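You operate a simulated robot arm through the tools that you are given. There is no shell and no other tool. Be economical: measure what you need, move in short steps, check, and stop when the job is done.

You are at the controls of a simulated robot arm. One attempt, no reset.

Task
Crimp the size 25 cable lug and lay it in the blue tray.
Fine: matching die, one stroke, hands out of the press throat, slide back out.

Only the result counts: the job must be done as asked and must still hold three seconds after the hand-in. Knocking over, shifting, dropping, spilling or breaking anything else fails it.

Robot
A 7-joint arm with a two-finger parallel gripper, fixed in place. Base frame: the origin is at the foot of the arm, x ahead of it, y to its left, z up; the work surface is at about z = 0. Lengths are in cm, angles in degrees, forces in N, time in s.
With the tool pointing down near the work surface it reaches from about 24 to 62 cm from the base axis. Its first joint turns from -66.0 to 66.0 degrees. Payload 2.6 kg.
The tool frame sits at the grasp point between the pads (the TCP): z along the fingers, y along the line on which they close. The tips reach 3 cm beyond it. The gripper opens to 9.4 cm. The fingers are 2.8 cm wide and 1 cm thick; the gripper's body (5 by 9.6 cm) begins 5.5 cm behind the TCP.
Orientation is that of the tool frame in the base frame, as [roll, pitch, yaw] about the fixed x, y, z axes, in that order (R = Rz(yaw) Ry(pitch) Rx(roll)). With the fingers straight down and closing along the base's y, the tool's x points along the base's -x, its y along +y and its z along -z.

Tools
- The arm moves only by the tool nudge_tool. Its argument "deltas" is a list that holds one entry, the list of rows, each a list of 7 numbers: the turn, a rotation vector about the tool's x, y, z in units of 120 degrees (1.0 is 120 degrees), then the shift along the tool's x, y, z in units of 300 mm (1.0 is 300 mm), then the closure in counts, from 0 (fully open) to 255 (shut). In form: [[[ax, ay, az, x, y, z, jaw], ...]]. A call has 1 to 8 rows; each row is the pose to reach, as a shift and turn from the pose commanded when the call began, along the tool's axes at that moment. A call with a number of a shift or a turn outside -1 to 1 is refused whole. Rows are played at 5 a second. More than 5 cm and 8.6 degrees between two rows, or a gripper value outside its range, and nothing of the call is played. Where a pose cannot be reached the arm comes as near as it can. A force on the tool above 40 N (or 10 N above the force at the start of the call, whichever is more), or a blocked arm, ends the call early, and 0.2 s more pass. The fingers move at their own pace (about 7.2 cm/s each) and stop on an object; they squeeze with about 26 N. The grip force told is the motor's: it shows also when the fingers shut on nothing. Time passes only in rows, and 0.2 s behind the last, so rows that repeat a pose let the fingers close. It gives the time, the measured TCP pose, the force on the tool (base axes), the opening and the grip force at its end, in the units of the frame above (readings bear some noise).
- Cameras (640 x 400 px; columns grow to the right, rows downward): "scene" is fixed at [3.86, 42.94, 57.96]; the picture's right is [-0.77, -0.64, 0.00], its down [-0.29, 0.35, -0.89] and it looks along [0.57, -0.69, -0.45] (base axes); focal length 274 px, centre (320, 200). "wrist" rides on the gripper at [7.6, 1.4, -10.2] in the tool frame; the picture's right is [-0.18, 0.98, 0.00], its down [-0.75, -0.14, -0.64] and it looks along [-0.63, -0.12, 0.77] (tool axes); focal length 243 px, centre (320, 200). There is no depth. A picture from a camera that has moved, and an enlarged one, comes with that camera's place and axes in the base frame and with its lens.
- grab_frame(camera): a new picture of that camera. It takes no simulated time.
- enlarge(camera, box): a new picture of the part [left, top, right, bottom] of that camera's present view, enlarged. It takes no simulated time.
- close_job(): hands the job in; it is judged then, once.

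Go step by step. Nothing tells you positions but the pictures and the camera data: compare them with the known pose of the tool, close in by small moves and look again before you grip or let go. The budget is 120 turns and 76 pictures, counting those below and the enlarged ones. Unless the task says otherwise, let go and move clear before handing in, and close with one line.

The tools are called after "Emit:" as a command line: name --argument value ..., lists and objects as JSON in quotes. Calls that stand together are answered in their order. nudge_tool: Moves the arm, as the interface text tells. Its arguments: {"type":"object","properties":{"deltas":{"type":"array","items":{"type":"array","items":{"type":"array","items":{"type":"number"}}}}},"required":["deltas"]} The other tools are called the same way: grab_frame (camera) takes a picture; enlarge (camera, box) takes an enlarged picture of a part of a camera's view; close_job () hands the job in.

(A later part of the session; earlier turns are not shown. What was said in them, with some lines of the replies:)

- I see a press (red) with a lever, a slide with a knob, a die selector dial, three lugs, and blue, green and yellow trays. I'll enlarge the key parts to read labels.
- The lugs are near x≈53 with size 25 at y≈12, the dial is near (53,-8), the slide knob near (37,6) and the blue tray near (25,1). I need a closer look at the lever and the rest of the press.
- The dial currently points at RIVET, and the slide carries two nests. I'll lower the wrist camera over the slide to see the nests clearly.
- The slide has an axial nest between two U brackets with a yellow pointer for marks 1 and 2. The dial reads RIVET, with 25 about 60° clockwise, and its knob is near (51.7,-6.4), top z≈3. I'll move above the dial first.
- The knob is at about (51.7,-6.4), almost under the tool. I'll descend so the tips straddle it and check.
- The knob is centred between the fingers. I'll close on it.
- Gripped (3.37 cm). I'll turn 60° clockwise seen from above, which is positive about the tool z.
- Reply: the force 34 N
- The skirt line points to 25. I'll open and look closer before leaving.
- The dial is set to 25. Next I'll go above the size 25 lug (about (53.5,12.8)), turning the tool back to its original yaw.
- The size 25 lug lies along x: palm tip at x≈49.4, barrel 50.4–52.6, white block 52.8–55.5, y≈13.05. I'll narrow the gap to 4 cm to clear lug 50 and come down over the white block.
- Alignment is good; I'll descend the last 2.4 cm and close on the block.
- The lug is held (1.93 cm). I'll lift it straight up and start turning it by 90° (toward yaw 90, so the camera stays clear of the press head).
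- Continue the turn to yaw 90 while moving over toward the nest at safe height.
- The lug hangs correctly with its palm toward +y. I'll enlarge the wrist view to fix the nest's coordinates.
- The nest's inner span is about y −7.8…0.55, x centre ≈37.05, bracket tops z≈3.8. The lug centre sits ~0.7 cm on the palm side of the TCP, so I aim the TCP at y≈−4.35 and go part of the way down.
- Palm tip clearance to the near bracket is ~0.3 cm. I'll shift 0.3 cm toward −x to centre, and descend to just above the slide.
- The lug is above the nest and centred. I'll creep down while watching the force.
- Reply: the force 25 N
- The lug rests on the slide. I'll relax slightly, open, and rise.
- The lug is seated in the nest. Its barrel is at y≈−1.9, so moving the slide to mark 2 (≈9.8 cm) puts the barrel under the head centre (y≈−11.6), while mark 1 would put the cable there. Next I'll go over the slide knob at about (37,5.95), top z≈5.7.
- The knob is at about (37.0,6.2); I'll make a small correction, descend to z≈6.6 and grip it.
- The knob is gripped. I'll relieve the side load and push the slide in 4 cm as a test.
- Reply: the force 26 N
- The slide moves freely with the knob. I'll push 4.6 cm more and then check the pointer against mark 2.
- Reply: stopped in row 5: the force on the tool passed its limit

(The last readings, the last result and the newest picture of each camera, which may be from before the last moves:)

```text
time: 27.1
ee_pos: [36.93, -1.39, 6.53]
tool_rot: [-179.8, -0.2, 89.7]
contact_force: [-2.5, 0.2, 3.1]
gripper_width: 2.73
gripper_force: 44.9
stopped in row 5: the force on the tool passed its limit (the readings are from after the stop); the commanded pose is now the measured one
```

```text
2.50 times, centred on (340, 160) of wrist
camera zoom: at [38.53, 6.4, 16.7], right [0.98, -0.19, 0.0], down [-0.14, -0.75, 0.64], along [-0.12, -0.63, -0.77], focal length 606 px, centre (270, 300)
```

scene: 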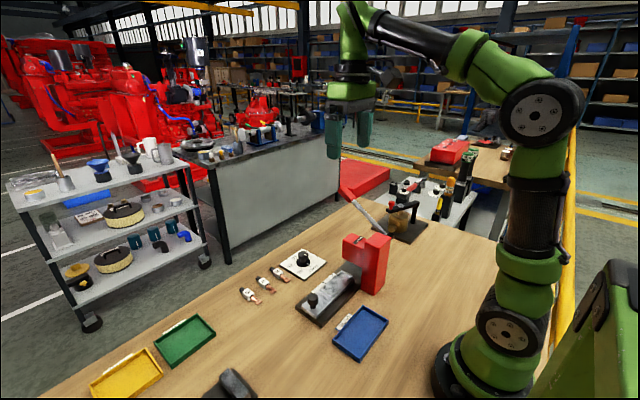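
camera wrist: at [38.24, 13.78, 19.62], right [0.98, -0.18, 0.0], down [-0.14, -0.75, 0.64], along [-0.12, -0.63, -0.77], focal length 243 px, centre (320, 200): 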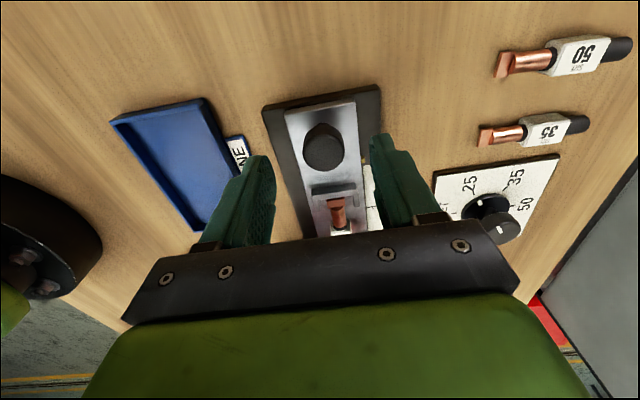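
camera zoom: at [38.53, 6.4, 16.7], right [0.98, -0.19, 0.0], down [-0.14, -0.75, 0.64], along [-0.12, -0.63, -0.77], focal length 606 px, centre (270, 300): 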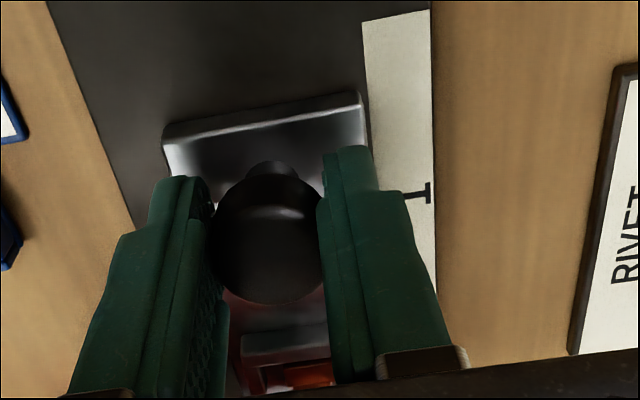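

It stopped on the force limit after 7.7 cm of travel, with no residual force. I'll try a gentler push of 0.6 cm.

Emit:
nudge_tool --deltas '[[[0, 0, 0, -0.005, 0, 0, 255], [0, 0, 0, -0.01, 0, 0, 255], [0, 0, 0, -0.015, 0, 0, 255], [0, 0, 0, -0.02, 0, 0, 255], [0, 0, 0, -0.02, 0, 0, 255]]]'

```text
time: 28.4
ee_pos: [37.02, -1.83, 6.58]
tool_rot: [-179.7, -0.1, 89.8]
contact_force: [0.1, 0.3, 2.4]
gripper_width: 2.72
gripper_force: 45.6
```

That moved freely. I'll continue gently.

Emit:
nudge_tool --deltas '[[[0, 0, 0, -0.008, 0, 0, 255], [0, 0, 0, -0.016, 0, 0, 255], [0, 0, 0, -0.024, 0, 0, 255], [0, 0, 0, -0.032, 0, 0, 255], [0, 0, 0, -0.04, 0, 0, 255], [0, 0, 0, -0.04, 0, 0, 255]]]'

Emit:
enlarge --camera "scene" --box '[290, 210, 410, 300]'

Emit:
grab_frame --camera "wrist"

```text
time: 29.8
ee_pos: [36.96, -3.14, 6.54]
tool_rot: [-179.8, -0.1, 89.9]
contact_force: [22.4, 0.0, -32.9]
gripper_width: 2.72
gripper_force: 45.2
```

```text
4.44 times, centred on (350, 255) of scene
camera zoom: at [3.87, 42.94, 57.96], right [-0.77, -0.64, 0.0], down [-0.29, 0.35, -0.89], along [0.57, -0.69, -0.45], focal length 1220 px, centre (187, -44)
```

zoom: 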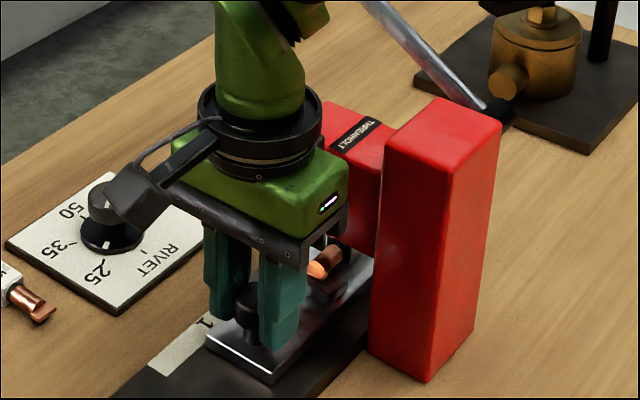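

```text
29 pictures are left
camera wrist: at [38.5, 4.57, 16.7], right [0.98, -0.19, 0.0], down [-0.14, -0.75, 0.64], along [-0.12, -0.63, -0.77], focal length 243 px, centre (320, 200)
```

wrist: 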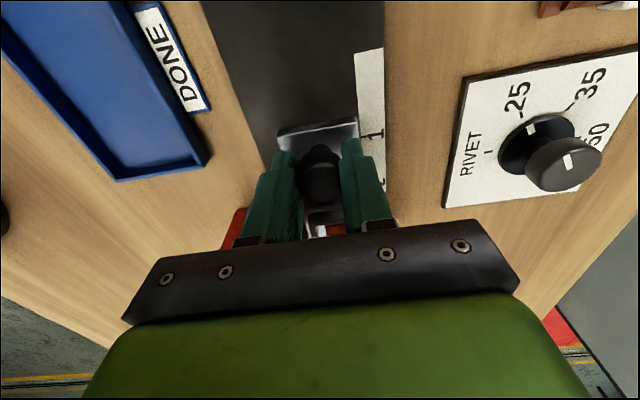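

Travel is ≈9.45 of the ≈9.8 cm needed. I'll release the knob and rise to check the pointer and barrel alignment.

Emit:
nudge_tool --deltas '[[[0, 0, 0, 0, 0, 0, 180], [0, 0, 0, 0, 0, 0, 120], [0, 0, 0, 0, 0, 0, 120], [0, 0, 0, 0.06, 0, -0.13, 120], [0, 0, 0, 0.16, 0, -0.25, 120], [0, 0, 0, 0.26, 0, -0.37, 120], [0, 0, 0, 0.26, 0, -0.37, 120]]]'

Emit:
grab_frame --camera "wrist"

Emit:
enlarge --camera "scene" --box '[300, 220, 400, 300]'

```text
time: 31.4
ee_pos: [37.2, 4.71, 17.64]
tool_rot: [-179.8, -0.1, 89.8]
contact_force: [-0.1, -0.1, 0.7]
gripper_width: 4.98
gripper_force: 0.0
```

```text
28 pictures are left
camera wrist: at [38.74, 12.43, 27.86], right [0.98, -0.19, 0.0], down [-0.14, -0.75, 0.64], along [-0.12, -0.63, -0.77], focal length 243 px, centre (320, 200)
```

wrist: 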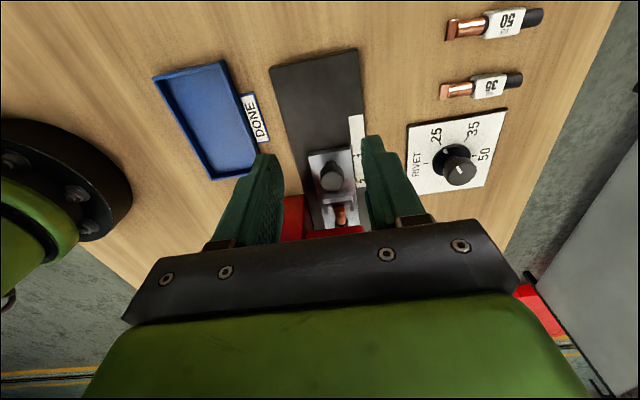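

```text
5.00 times, centred on (350, 260) of scene
camera zoom: at [3.86, 42.94, 57.96], right [-0.77, -0.64, 0.0], down [-0.29, 0.35, -0.89], along [0.57, -0.69, -0.45], focal length 1372 px, centre (170, -100)
```

zoom: 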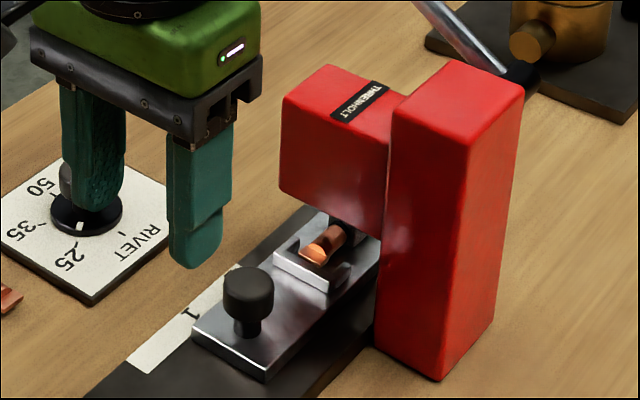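

Emit:
enlarge --camera "wrist" --box '[290, 130, 390, 240]'

```text
3.64 times, centred on (340, 185) of wrist
camera zoom: at [38.74, 12.43, 27.86], right [0.98, -0.19, 0.0], down [-0.14, -0.75, 0.64], along [-0.12, -0.63, -0.77], focal length 882 px, centre (247, 254)
```

zoom: 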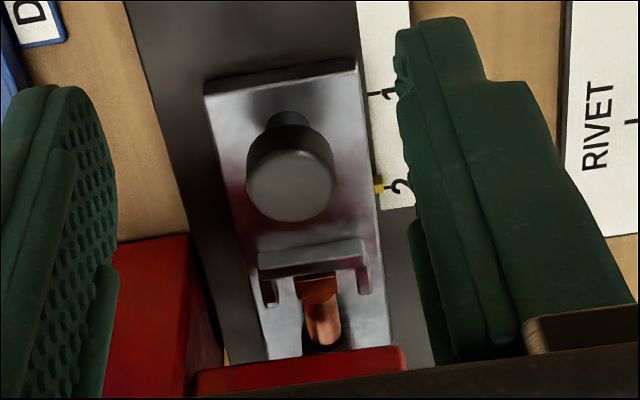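

Emit:
enlarge --camera "wrist" --box '[335, 145, 365, 190]'

```text
8.89 times, centred on (350, 168) of wrist
camera zoom: at [38.74, 12.43, 27.86], right [0.98, -0.19, 0.0], down [-0.14, -0.75, 0.64], along [-0.12, -0.63, -0.77], focal length 2157 px, centre (53, 489)
```

zoom: 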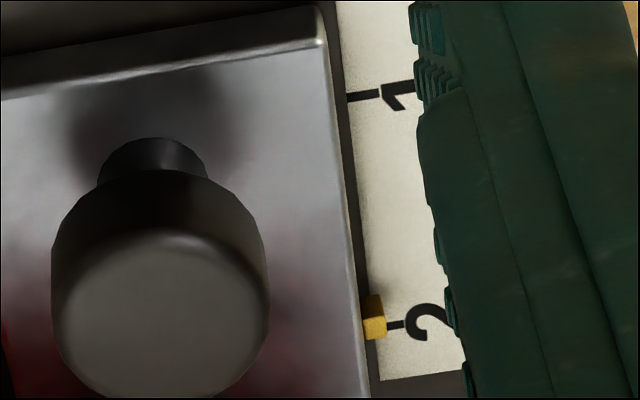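

The pointer is about 0.3 cm short of mark 2. I'll re-grip the knob and nudge the slide in by 0.3 cm.

Emit:
nudge_tool --deltas '[[[0, 0, 0, -0.13, -0.003, 0.08, 110], [0, 0, 0, -0.262, -0.006, 0.16, 110], [0, 0, 0, -0.262, -0.006, 0.27, 110], [0, 0, 0, -0.262, -0.006, 0.37, 110], [0, 0, 0, -0.262, -0.006, 0.37, 110], [0, 0, 0, -0.262, -0.006, 0.37, 180], [0, 0, 0, -0.262, -0.006, 0.37, 255], [0, 0, 0, -0.262, -0.006, 0.37, 255]]]'

```text
time: 33.1
ee_pos: [37.0, -3.12, 6.52]
tool_rot: [-180.0, -0.1, 90.0]
contact_force: [16.1, -1.7, -14.0]
gripper_width: 2.71
gripper_force: 45.3
```

Emit:
nudge_tool --deltas '[[[0, 0, 0, -0.004, 0.003, 0.003, 255], [0, 0, 0, -0.008, 0.003, 0.003, 255], [0, 0, 0, -0.011, 0.003, 0.003, 255], [0, 0, 0, -0.011, 0.003, 0.003, 255]]]'

```text
time: 34.1
ee_pos: [36.94, -3.44, 6.56]
tool_rot: [-180.0, -0.2, 89.5]
contact_force: [-4.9, -2.5, 37.0]
gripper_width: 2.74
gripper_force: 44.8
```

Now at y −3.44 (travel ≈9.75). I'll release, back out and verify.

Emit:
nudge_tool --deltas '[[[0, 0, 0, 0, 0, -0.003, 180], [0, 0, 0, 0, 0, -0.003, 120], [0, 0, 0, 0, 0, -0.003, 120], [0, 0, 0, 0, 0, -0.13, 120], [0, 0, 0, 0.14, 0, -0.25, 120], [0, 0, 0, 0.27, 0, -0.37, 120], [0, 0, 0, 0.27, 0, -0.37, 120]]]'

Emit:
enlarge --camera "wrist" --box '[325, 145, 365, 190]'

```text
refused: row 5 steps farther than a row can; nothing moved
```

```text
8.89 times, centred on (345, 168) of wrist
camera zoom: at [38.53, 4.17, 16.72], right [0.98, -0.19, 0.0], down [-0.15, -0.75, 0.64], along [-0.12, -0.63, -0.77], focal length 2157 px, centre (98, 489)
```

zoom: 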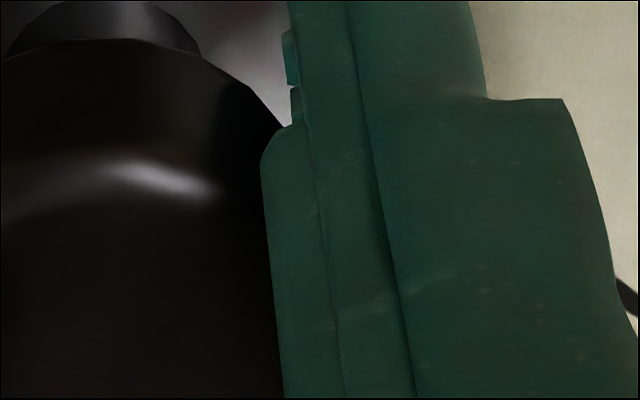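

Emit:
nudge_tool --deltas '[[[0, 0, 0, 0, 0, -0.003, 180], [0, 0, 0, 0, 0, -0.003, 120], [0, 0, 0, 0, 0, -0.003, 120], [0, 0, 0, 0, 0, -0.13, 120], [0, 0, 0, 0.09, 0, -0.25, 120], [0, 0, 0, 0.18, 0, -0.35, 120], [0, 0, 0, 0.27, 0, -0.37, 120], [0, 0, 0, 0.27, 0, -0.37, 120]]]'

Emit:
enlarge --camera "wrist" --box '[310, 145, 370, 190]'

```text
time: 36.0
ee_pos: [37.03, 4.74, 17.66]
tool_rot: [-179.8, -0.2, 89.8]
contact_force: [1.1, -0.1, -0.6]
gripper_width: 4.97
gripper_force: 0.1
```

```text
8.89 times, centred on (340, 168) of wrist
camera zoom: at [38.52, 12.45, 27.85], right [0.98, -0.19, 0.0], down [-0.14, -0.75, 0.64], along [-0.12, -0.63, -0.77], focal length 2157 px, centre (142, 489)
```

zoom: 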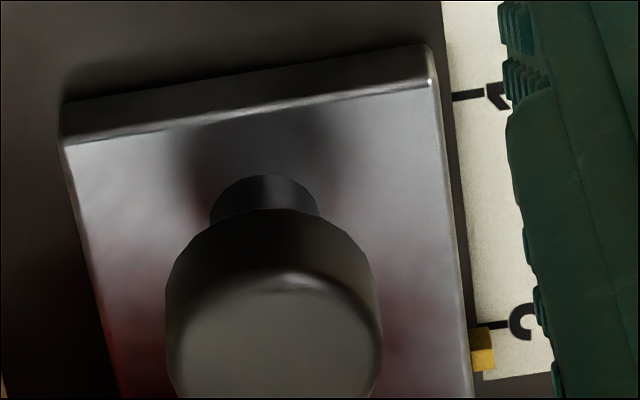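

The pointer is at mark 2 (it sits higher than the label, so parallax accounts for the shift), and the barrel is under the head. Now the lever: I'll close the fingers, rise well above it and move over its grip near (45,−18,23).

Emit:
nudge_tool --deltas '[[[0, 0, 0, 0, 0.05, -0.14, 180], [0, 0, 0, 0, 0.1, -0.28, 255], [0, 0, 0, 0, 0.15, -0.42, 255], [0, 0, 0, 0, 0.2, -0.56, 255], [0, 0, 0, -0.1, 0.267, -0.61, 255], [0, 0, 0, -0.25, 0.267, -0.61, 255], [0, 0, 0, -0.4, 0.267, -0.61, 255], [0, 0, 0, -0.4, 0.267, -0.61, 255]]]'

Emit:
grab_frame --camera "wrist"

Emit:
enlarge --camera "scene" --box '[300, 130, 420, 250]'

```text
time: 37.8
ee_pos: [45.14, -7.51, 35.63]
tool_rot: [-179.8, -0.1, 89.7]
contact_force: [0.0, 0.1, -0.3]
gripper_width: 0.0
gripper_force: 25.6
```

```text
22 pictures are left
camera wrist: at [46.67, 0.2, 45.81], right [0.98, -0.19, 0.0], down [-0.14, -0.75, 0.64], along [-0.12, -0.63, -0.77], focal length 243 px, centre (320, 200)
```

wrist: 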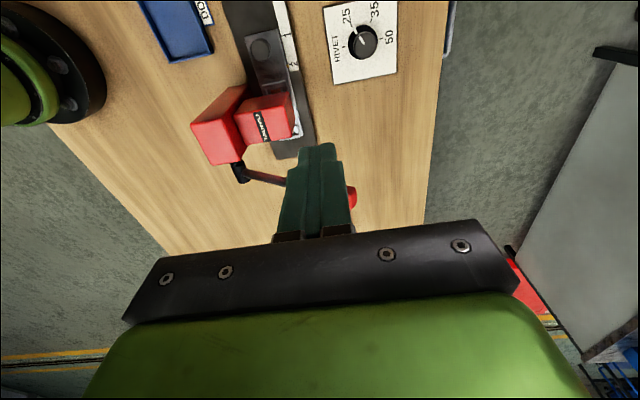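

```text
3.33 times, centred on (360, 190) of scene
camera zoom: at [3.86, 42.94, 57.96], right [-0.77, -0.64, 0.0], down [-0.29, 0.35, -0.89], along [0.57, -0.69, -0.45], focal length 915 px, centre (187, 233)
```

zoom: 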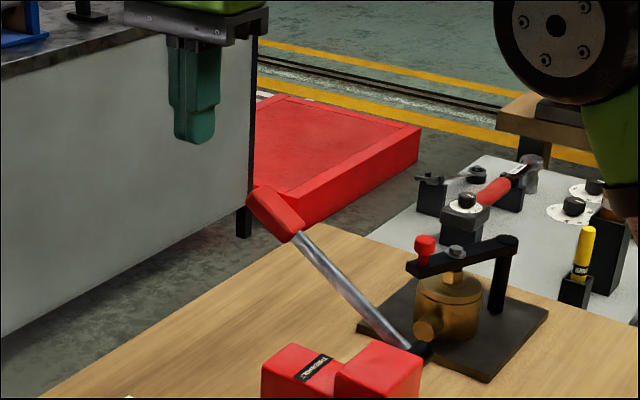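

The grip centre triangulates to about (45,−19.5,22) and the pivot to (30,−19.3,14). I'll move over it and come down to just above.

Emit:
nudge_tool --deltas '[[[0, 0, 0, -0.13, 0.004, 0, 255], [0, 0, 0, -0.27, 0.004, 0, 255], [0, 0, 0, -0.4, 0.004, 0, 255], [0, 0, 0, -0.4, 0.004, 0.13, 255], [0, 0, 0, -0.4, 0.004, 0.25, 255], [0, 0, 0, -0.4, 0.004, 0.25, 255]]]'

Emit:
grab_frame --camera "wrist"

Emit:
enlarge --camera "scene" --box '[300, 130, 420, 250]'

```text
time: 39.1
ee_pos: [45.02, -19.48, 28.19]
tool_rot: [-179.8, 0.0, 89.8]
contact_force: [0.6, 0.0, 0.4]
gripper_width: 0.0
gripper_force: 25.9
```

```text
20 pictures are left
camera wrist: at [46.57, -11.82, 38.42], right [0.98, -0.19, 0.0], down [-0.14, -0.75, 0.64], along [-0.12, -0.63, -0.77], focal length 243 px, centre (320, 200)
```

wrist: 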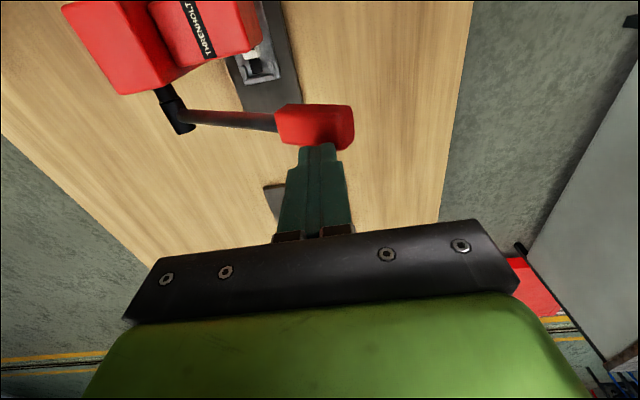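

```text
3.33 times, centred on (360, 190) of scene
camera zoom: at [3.86, 42.94, 57.96], right [-0.77, -0.64, 0.0], down [-0.29, 0.35, -0.89], along [0.57, -0.69, -0.45], focal length 915 px, centre (187, 233)
```

zoom: 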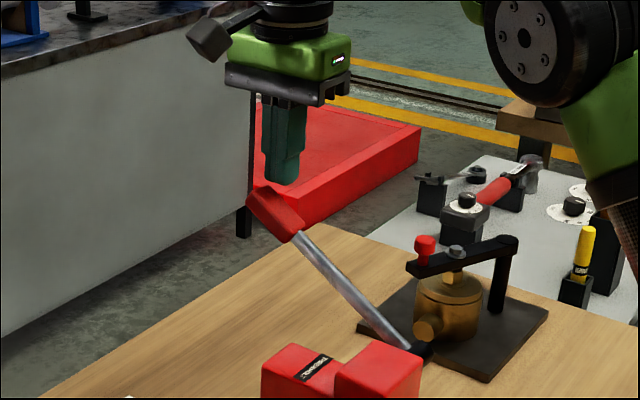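

The fingertips sit slightly toward −y of the grip centre (≈−18.8), so I'll shift 0.7 cm and begin pushing down.

Emit:
nudge_tool --deltas '[[[0, 0, 0, 0.023, 0.008, 0.02, 255], [0, 0, 0, 0.023, 0.008, 0.05, 255], [0, 0, 0, 0.023, 0.008, 0.08, 255], [0, 0, 0, 0.023, 0.008, 0.11, 255], [0, 0, 0, 0.023, 0.008, 0.14, 255], [0, 0, 0, 0.023, 0.008, 0.17, 255]]]'

Emit:
enlarge --camera "scene" --box '[300, 130, 420, 250]'

```text
time: 40.5
ee_pos: [45.32, -18.77, 23.2]
tool_rot: [-179.9, -0.1, 89.7]
contact_force: [1.7, -0.2, 5.0]
gripper_width: 0.0
gripper_force: 25.9
```

```text
3.33 times, centred on (360, 190) of scene
camera zoom: at [3.86, 42.94, 57.96], right [-0.77, -0.64, 0.0], down [-0.29, 0.35, -0.89], along [0.57, -0.69, -0.45], focal length 915 px, centre (187, 233)
```

zoom: 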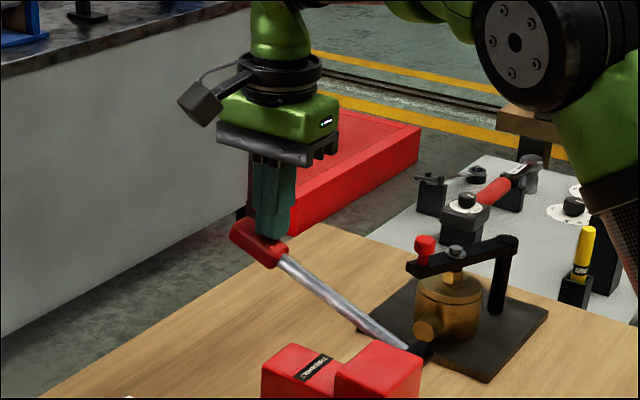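

The lever follows with a light force. I'll keep pushing down in one continuous stroke.

Emit:
nudge_tool --deltas '[[[0, 0, 0, 0, 0.005, 0.035, 255], [0, 0, 0, 0, 0.01, 0.07, 255], [0, 0, 0, 0, 0.015, 0.105, 255], [0, 0, 0, 0, 0.015, 0.14, 255], [0, 0, 0, 0, 0.015, 0.175, 255], [0, 0, 0, 0, 0.015, 0.21, 255], [0, 0, 0, 0, 0.015, 0.245, 255], [0, 0, 0, 0, 0.015, 0.28, 255]]]'

Emit:
enlarge --camera "scene" --box '[300, 150, 420, 300]'

```text
time: 42.2
ee_pos: [45.6, -18.56, 16.46]
tool_rot: [179.7, -0.1, 89.6]
contact_force: [-5.1, 2.4, 8.8]
gripper_width: 0.0
gripper_force: 26.0
stopped in row 8: the force on the tool passed its limit (the readings are from after the stop); the commanded pose is now the measured one
```

```text
2.67 times, centred on (360, 225) of scene
camera zoom: at [3.85, 42.95, 57.96], right [-0.77, -0.64, 0.0], down [-0.29, 0.35, -0.89], along [0.57, -0.69, -0.45], focal length 732 px, centre (213, 133)
```

zoom: 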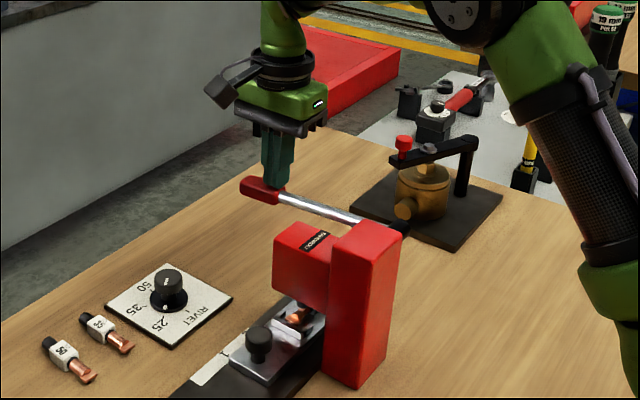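

The push met resistance with the lever about horizontal. I'll press gently further to see whether it is the stroke's end.

Emit:
nudge_tool --deltas '[[[0, 0, 0, 0, 0, 0.005, 255], [0, 0, 0, 0, 0, 0.01, 255], [0, 0, 0, 0, 0, 0.015, 255], [0, 0, 0, 0, 0, 0.02, 255], [0, 0, 0, 0, 0, 0.025, 255], [0, 0, 0, 0, 0, 0.03, 255]]]'

```text
time: 42.9
ee_pos: [45.66, -18.73, 16.49]
tool_rot: [179.3, -0.1, 89.4]
contact_force: [-4.4, -0.2, 8.0]
gripper_width: 0.04
gripper_force: 26.0
stopped in row 3: the force on the tool passed its limit (the readings are from after the stop); the commanded pose is now the measured one
```

No further motion: that looks like the hard stop. I'll lift off slowly and watch whether the lever returns.

Emit:
nudge_tool --deltas '[[[0, 0, 0, 0, 0, -0.05, 255], [0, 0, 0, 0, 0, -0.15, 255], [0, 0, 0, 0, 0, -0.25, 255], [0, 0, 0, 0, 0, -0.35, 255], [0, 0, 0, 0, 0, -0.45, 255], [0, 0, 0, 0, 0, -0.45, 255]]]'

Emit:
enlarge --camera "scene" --box '[300, 150, 420, 300]'

```text
time: 44.3
ee_pos: [45.59, -18.72, 29.95]
tool_rot: [179.4, -0.1, 89.5]
contact_force: [-0.2, -0.2, 0.2]
gripper_width: 0.0
gripper_force: 25.9
```

```text
2.67 times, centred on (360, 225) of scene
camera zoom: at [3.86, 42.94, 57.96], right [-0.77, -0.64, 0.0], down [-0.29, 0.35, -0.89], along [0.57, -0.69, -0.45], focal length 732 px, centre (213, 133)
```

zoom: 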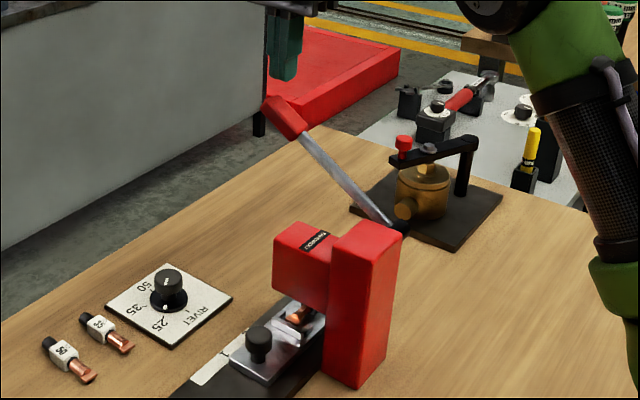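

The lever sprang back up, so one full stroke is done. I'll return over the slide knob (about (37,−3.6)) and come down above it.

Emit:
nudge_tool --deltas '[[[0, 0, 0, 0.126, -0.071, 0, 255], [0, 0, 0, 0.252, -0.142, 0, 200], [0, 0, 0, 0.378, -0.213, 0, 110], [0, 0, 0, 0.503, -0.287, 0, 110], [0, 0, 0, 0.503, -0.287, 0.16, 110], [0, 0, 0, 0.503, -0.287, 0.32, 110], [0, 0, 0, 0.503, -0.287, 0.48, 110], [0, 0, 0, 0.503, -0.287, 0.64, 110]]]'

Emit:
grab_frame --camera "wrist"

```text
time: 46.1
ee_pos: [37.24, -3.57, 10.48]
tool_rot: [179.5, 0.0, 89.4]
contact_force: [-0.1, -1.1, 0.8]
gripper_width: 5.35
gripper_force: 0.0
```

```text
15 pictures are left
camera wrist: at [38.67, 4.06, 20.75], right [0.98, -0.19, 0.01], down [-0.16, -0.75, 0.64], along [-0.12, -0.63, -0.77], focal length 243 px, centre (320, 200)
```

wrist: 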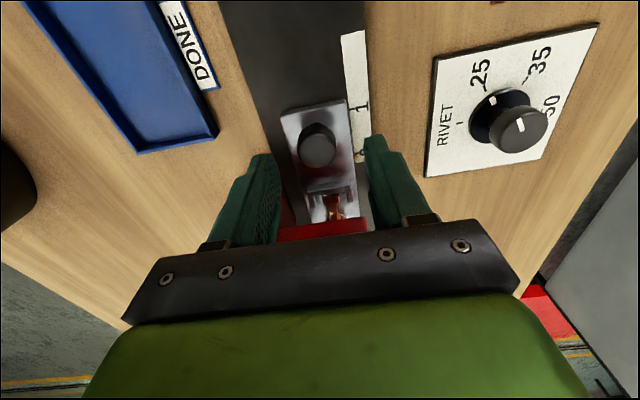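

Knob is at about (37.1,−3.8), matching. I'll descend and grip it.

Emit:
nudge_tool --deltas '[[[0, 0.004, 0, -0.006, -0.006, 0.07, 110], [0, 0.004, 0, -0.006, -0.006, 0.131, 110], [0, 0.004, 0, -0.006, -0.006, 0.131, 110], [0, 0.004, 0, -0.006, -0.006, 0.131, 180], [0, 0.004, 0, -0.006, -0.006, 0.131, 255], [0, 0.004, 0, -0.006, -0.006, 0.131, 255]]]'

```text
time: 47.5
ee_pos: [36.89, -3.77, 6.62]
tool_rot: [179.6, -0.6, 89.5]
contact_force: [-3.6, -0.4, -1.9]
gripper_width: 2.71
gripper_force: 45.6
```

Gripped with low side load. I'll pull the slide out in gentle steps.

Emit:
nudge_tool --deltas '[[[0, 0, 0, 0.02, 0, 0, 255], [0, 0, 0, 0.04, 0, 0, 255], [0, 0, 0, 0.06, 0, 0, 255], [0, 0, 0, 0.08, 0, 0, 255], [0, 0, 0, 0.1, 0, 0, 255], [0, 0, 0, 0.12, 0, 0, 255], [0, 0, 0, 0.14, 0, 0, 255], [0, 0, 0, 0.16, 0, 0, 255]]]'

```text
time: 49.3
ee_pos: [36.91, 1.1, 6.6]
tool_rot: [179.7, -0.7, 89.3]
contact_force: [-30.2, -0.6, 23.2]
gripper_width: 2.73
gripper_force: 44.6
```

Emit:
nudge_tool --deltas '[[[0, 0, 0, 0.02, -0.007, -0.003, 255], [0, 0, 0, 0.04, -0.007, -0.003, 255], [0, 0, 0, 0.06, -0.007, -0.003, 255], [0, 0, 0, 0.08, -0.007, -0.003, 255], [0, 0, 0, 0.1, -0.007, -0.003, 255], [0, 0, 0, 0.12, -0.007, -0.003, 255], [0, 0, 0, 0.14, -0.007, -0.003, 255], [0, 0, 0, 0.165, -0.007, -0.003, 255]]]'

Emit:
enlarge --camera "scene" --box '[280, 220, 420, 320]'

```text
time: 51.1
ee_pos: [37.0, 6.13, 6.79]
tool_rot: [179.4, -0.5, 89.5]
contact_force: [13.0, 1.5, -36.3]
gripper_width: 2.68
gripper_force: 45.2
```

```text
4.00 times, centred on (350, 270) of scene
camera zoom: at [3.88, 42.95, 57.95], right [-0.77, -0.64, 0.0], down [-0.29, 0.35, -0.89], along [0.57, -0.69, -0.45], focal length 1098 px, centre (200, -80)
```

zoom: 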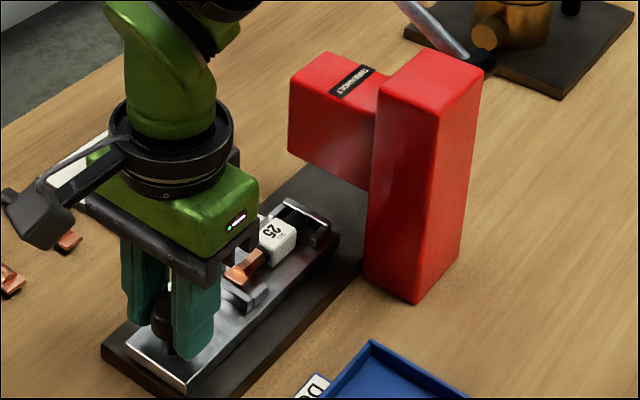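

The barrel now shows a crimp, and the slide is nearly fully out. I'll pull the last few millimetres, then release and look.

Emit:
nudge_tool --deltas '[[[0, 0, 0, 0, 0.003, 0.006, 255], [0, 0, 0, 0.003, 0.003, 0.006, 255], [0, 0, 0, 0.006, 0.003, 0.006, 255], [0, 0, 0, 0.009, 0.003, 0.006, 255]]]'

Emit:
nudge_tool --deltas '[[[0, 0, 0, 0, 0, 0, 180], [0, 0, 0, 0, 0, 0, 110], [0, 0, 0, 0, 0, 0, 110], [0, 0, 0, 0, 0, -0.13, 110], [0, 0, 0, -0.1, 0, -0.25, 110], [0, 0, 0, -0.23, 0, -0.28, 110], [0, 0, 0, -0.347, 0, -0.28, 110], [0, 0, 0, -0.347, 0, -0.28, 110]]]'

Emit:
enlarge --camera "wrist" --box '[220, 0, 420, 180]'

```text
time: 52.1
ee_pos: [36.95, 6.24, 6.68]
tool_rot: [179.5, -0.6, 89.2]
contact_force: [-22.4, -9.4, 18.7]
gripper_width: 2.73
gripper_force: 45.0
```

```text
time: 53.9
ee_pos: [36.77, -4.44, 15.05]
tool_rot: [179.3, -0.6, 89.4]
contact_force: [-0.7, -0.1, 0.2]
gripper_width: 5.33
gripper_force: 0.0
```

```text
2.22 times, centred on (320, 90) of wrist
camera zoom: at [38.24, 3.11, 25.33], right [0.98, -0.19, 0.01], down [-0.15, -0.76, 0.63], along [-0.12, -0.62, -0.77], focal length 539 px, centre (320, 444)
```

zoom: 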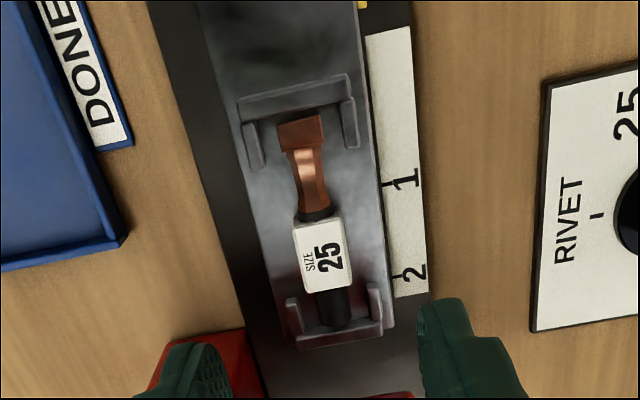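

The barrel is crimped with a clear waist and the slide is back at its start position. I'll straighten the tool, descend over the block and pick the lug up.

Emit:
nudge_tool --deltas '[[[0.005, 0.006, 0, 0.001, 0.007, 0.1, 146], [0.005, 0.006, 0, 0.001, 0.007, 0.2, 146], [0.005, 0.006, 0, 0.001, 0.007, 0.26, 146], [0.005, 0.006, 0, 0.001, 0.007, 0.295, 146], [0.005, 0.006, 0, 0.001, 0.007, 0.295, 146]]]'

Emit:
enlarge --camera "wrist" --box '[240, 60, 400, 240]'

```text
time: 55.1
ee_pos: [37.02, -4.31, 6.07]
tool_rot: [180.0, -1.2, 89.5]
contact_force: [-0.2, 0.0, 0.0]
gripper_width: 4.0
gripper_force: 0.0
```

```text
2.22 times, centred on (320, 150) of wrist
camera zoom: at [38.6, 3.19, 16.48], right [0.98, -0.19, 0.0], down [-0.15, -0.77, 0.62], along [-0.12, -0.61, -0.78], focal length 539 px, centre (320, 311)
```

zoom: 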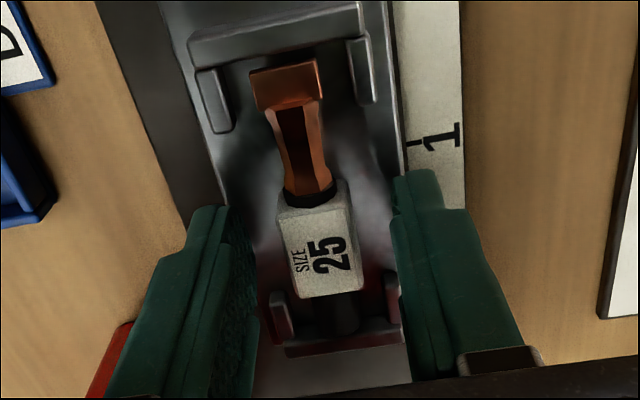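

The fingers straddle the block. I'll correct the small tilt, close, and lift.

Emit:
nudge_tool --deltas '[[[-0.01, 0, 0, 0, 0, 0, 146], [-0.01, 0, 0, 0, 0, 0, 200], [-0.01, 0, 0, 0, 0, 0, 255], [-0.01, 0, 0, 0, 0, 0, 255], [-0.01, 0, 0, 0, 0, 0, 255], [-0.01, 0, 0, 0, 0, -0.03, 255], [-0.01, 0, 0, 0, 0, -0.13, 255], [-0.01, 0, 0, 0, 0, -0.29, 255]]]'

Emit:
grab_frame --camera "wrist"

```text
time: 56.9
ee_pos: [37.29, -4.43, 14.81]
tool_rot: [178.8, -1.2, 89.5]
contact_force: [-0.2, -0.4, -0.9]
gripper_width: 1.93
gripper_force: 26.3
```

```text
11 pictures are left
camera wrist: at [38.55, 3.05, 25.2], right [0.98, -0.19, 0.02], down [-0.16, -0.77, 0.62], along [-0.11, -0.61, -0.78], focal length 243 px, centre (320, 200)
```

wrist: 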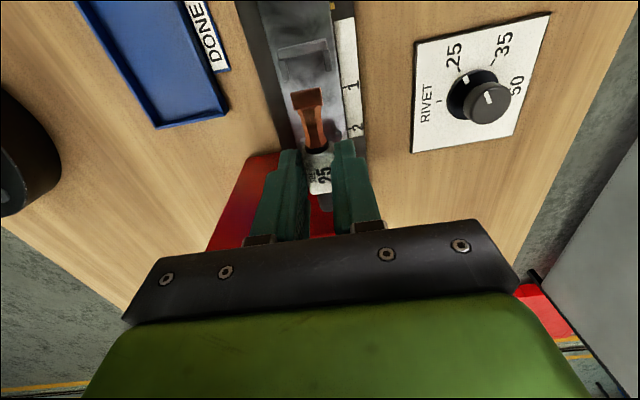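

The lug is held. The blue tray spans about x 20.7–28.1, y −3.8…8.8. I'll straighten the tool, carry the lug over to about (24.6,1.8) and lower part of the way.

Emit:
nudge_tool --deltas '[[[0.01, -0.01, 0, 0.052, -0.106, 0, 255], [0.01, -0.01, 0, 0.104, -0.212, 0, 255], [0.01, -0.01, 0, 0.156, -0.318, 0, 255], [0.01, -0.01, 0, 0.208, -0.423, 0, 255], [0.01, -0.01, 0, 0.208, -0.423, 0.1, 255], [0.01, -0.01, 0, 0.208, -0.423, 0.2, 255], [0.01, -0.01, 0, 0.208, -0.423, 0.2, 255]]]'

Emit:
enlarge --camera "scene" --box '[300, 270, 440, 380]'

Emit:
grab_frame --camera "wrist"

```text
time: 58.5
ee_pos: [24.44, 2.13, 8.64]
tool_rot: [-179.9, -0.1, 89.4]
contact_force: [-0.8, 0.1, -1.1]
gripper_width: 1.93
gripper_force: 25.6
```

```text
3.64 times, centred on (370, 325) of scene
camera zoom: at [3.86, 42.94, 57.96], right [-0.77, -0.64, 0.0], down [-0.29, 0.35, -0.89], along [0.57, -0.69, -0.45], focal length 998 px, centre (138, -254)
```

zoom: 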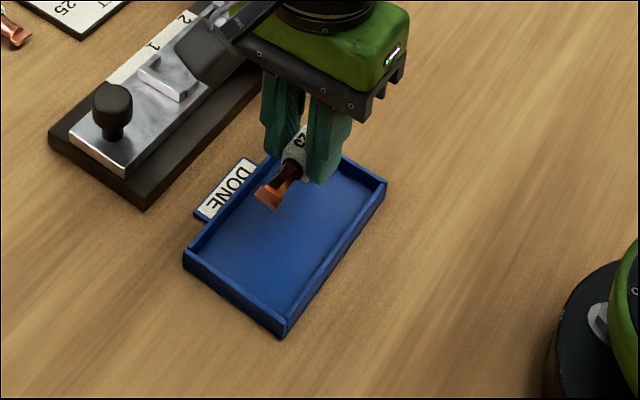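

```text
9 pictures are left
camera wrist: at [26.01, 9.8, 18.87], right [0.98, -0.19, 0.0], down [-0.15, -0.75, 0.64], along [-0.12, -0.63, -0.77], focal length 243 px, centre (320, 200)
```

wrist: 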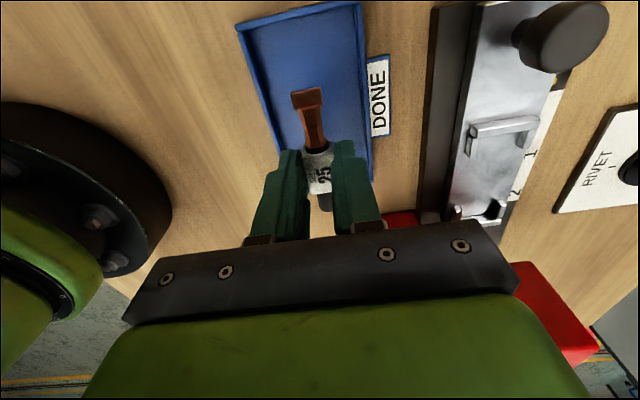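

The lug is centred over the tray. I'll lower it toward the floor.

Emit:
nudge_tool --deltas '[[[0, 0, 0, -0.003, 0.004, 0.06, 255], [0, 0, 0, -0.003, 0.004, 0.12, 255], [0, 0, 0, -0.003, 0.004, 0.14, 255], [0, 0, 0, -0.003, 0.004, 0.147, 255], [0, 0, 0, -0.003, 0.004, 0.154, 255], [0, 0, 0, -0.003, 0.004, 0.154, 255]]]'

Emit:
enlarge --camera "scene" --box '[330, 290, 410, 350]'

```text
time: 59.9
ee_pos: [24.71, 2.12, 4.21]
tool_rot: [179.9, -0.1, 89.4]
contact_force: [0.0, 0.1, -0.7]
gripper_width: 1.9
gripper_force: 26.2
```

```text
6.67 times, centred on (370, 320) of scene
camera zoom: at [3.86, 42.94, 57.96], right [-0.77, -0.64, 0.0], down [-0.29, 0.35, -0.89], along [0.57, -0.69, -0.45], focal length 1829 px, centre (-13, -600)
```

zoom: 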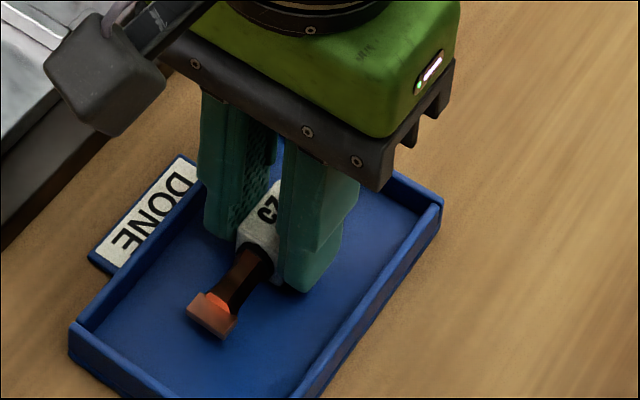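

Emit:
nudge_tool --deltas '[[[0, 0, 0, 0, 0, 0.004, 255], [0, 0, 0, 0, 0, 0.008, 255], [0, 0, 0, 0, 0, 0.011, 255], [0, 0, 0, 0, 0, 0.011, 255]]]'

```text
time: 60.9
ee_pos: [24.87, 2.07, 3.81]
tool_rot: [179.9, -0.1, 89.4]
contact_force: [-5.2, -4.1, 22.6]
gripper_width: 1.94
gripper_force: 26.2
```

Contact with the tray floor. I'll ease off, open just enough to release, and rise straight up.

Emit:
nudge_tool --deltas '[[[0, 0, 0, 0, -0.004, -0.004, 255], [0, 0, 0, 0, -0.004, -0.004, 210], [0, 0, 0, 0, -0.004, -0.004, 175], [0, 0, 0, 0, -0.004, -0.004, 175], [0, 0, 0, 0, -0.004, -0.06, 175], [0, 0, 0, 0, -0.004, -0.18, 175], [0, 0, 0, 0, -0.004, -0.32, 175], [0, 0, 0, 0, -0.004, -0.4, 175]]]'

Emit:
grab_frame --camera "scene"

Emit:
grab_frame --camera "wrist"

```text
time: 62.7
ee_pos: [24.74, 2.41, 15.83]
tool_rot: [-179.9, 0.0, 89.6]
contact_force: [0.3, 0.2, 0.4]
gripper_width: 2.92
gripper_force: 0.0
```

```text
7 pictures are left
```

scene: 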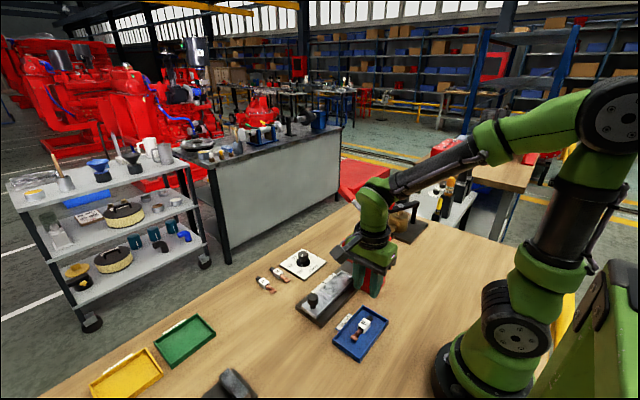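

```text
6 pictures are left
camera wrist: at [26.24, 9.85, 25.94], right [0.98, -0.19, 0.0], down [-0.15, -0.75, 0.64], along [-0.12, -0.63, -0.77], focal length 243 px, centre (320, 200)
```

wrist: 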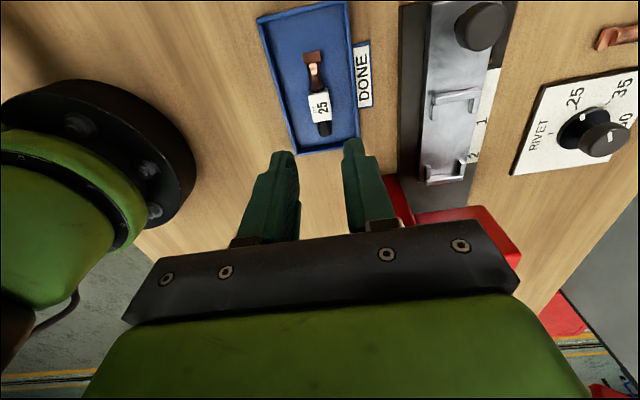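

The crimped lug lies flat in the blue tray, the slide is out, the lever is up and the hand is clear. Handing in.

Emit:
close_job

```text
The job is handed in.
```

The size 25 lug is crimped and lying in the blue tray. I set the dial to 25 and used a single lever stroke. The slide is back out and the arm is clear of the press.
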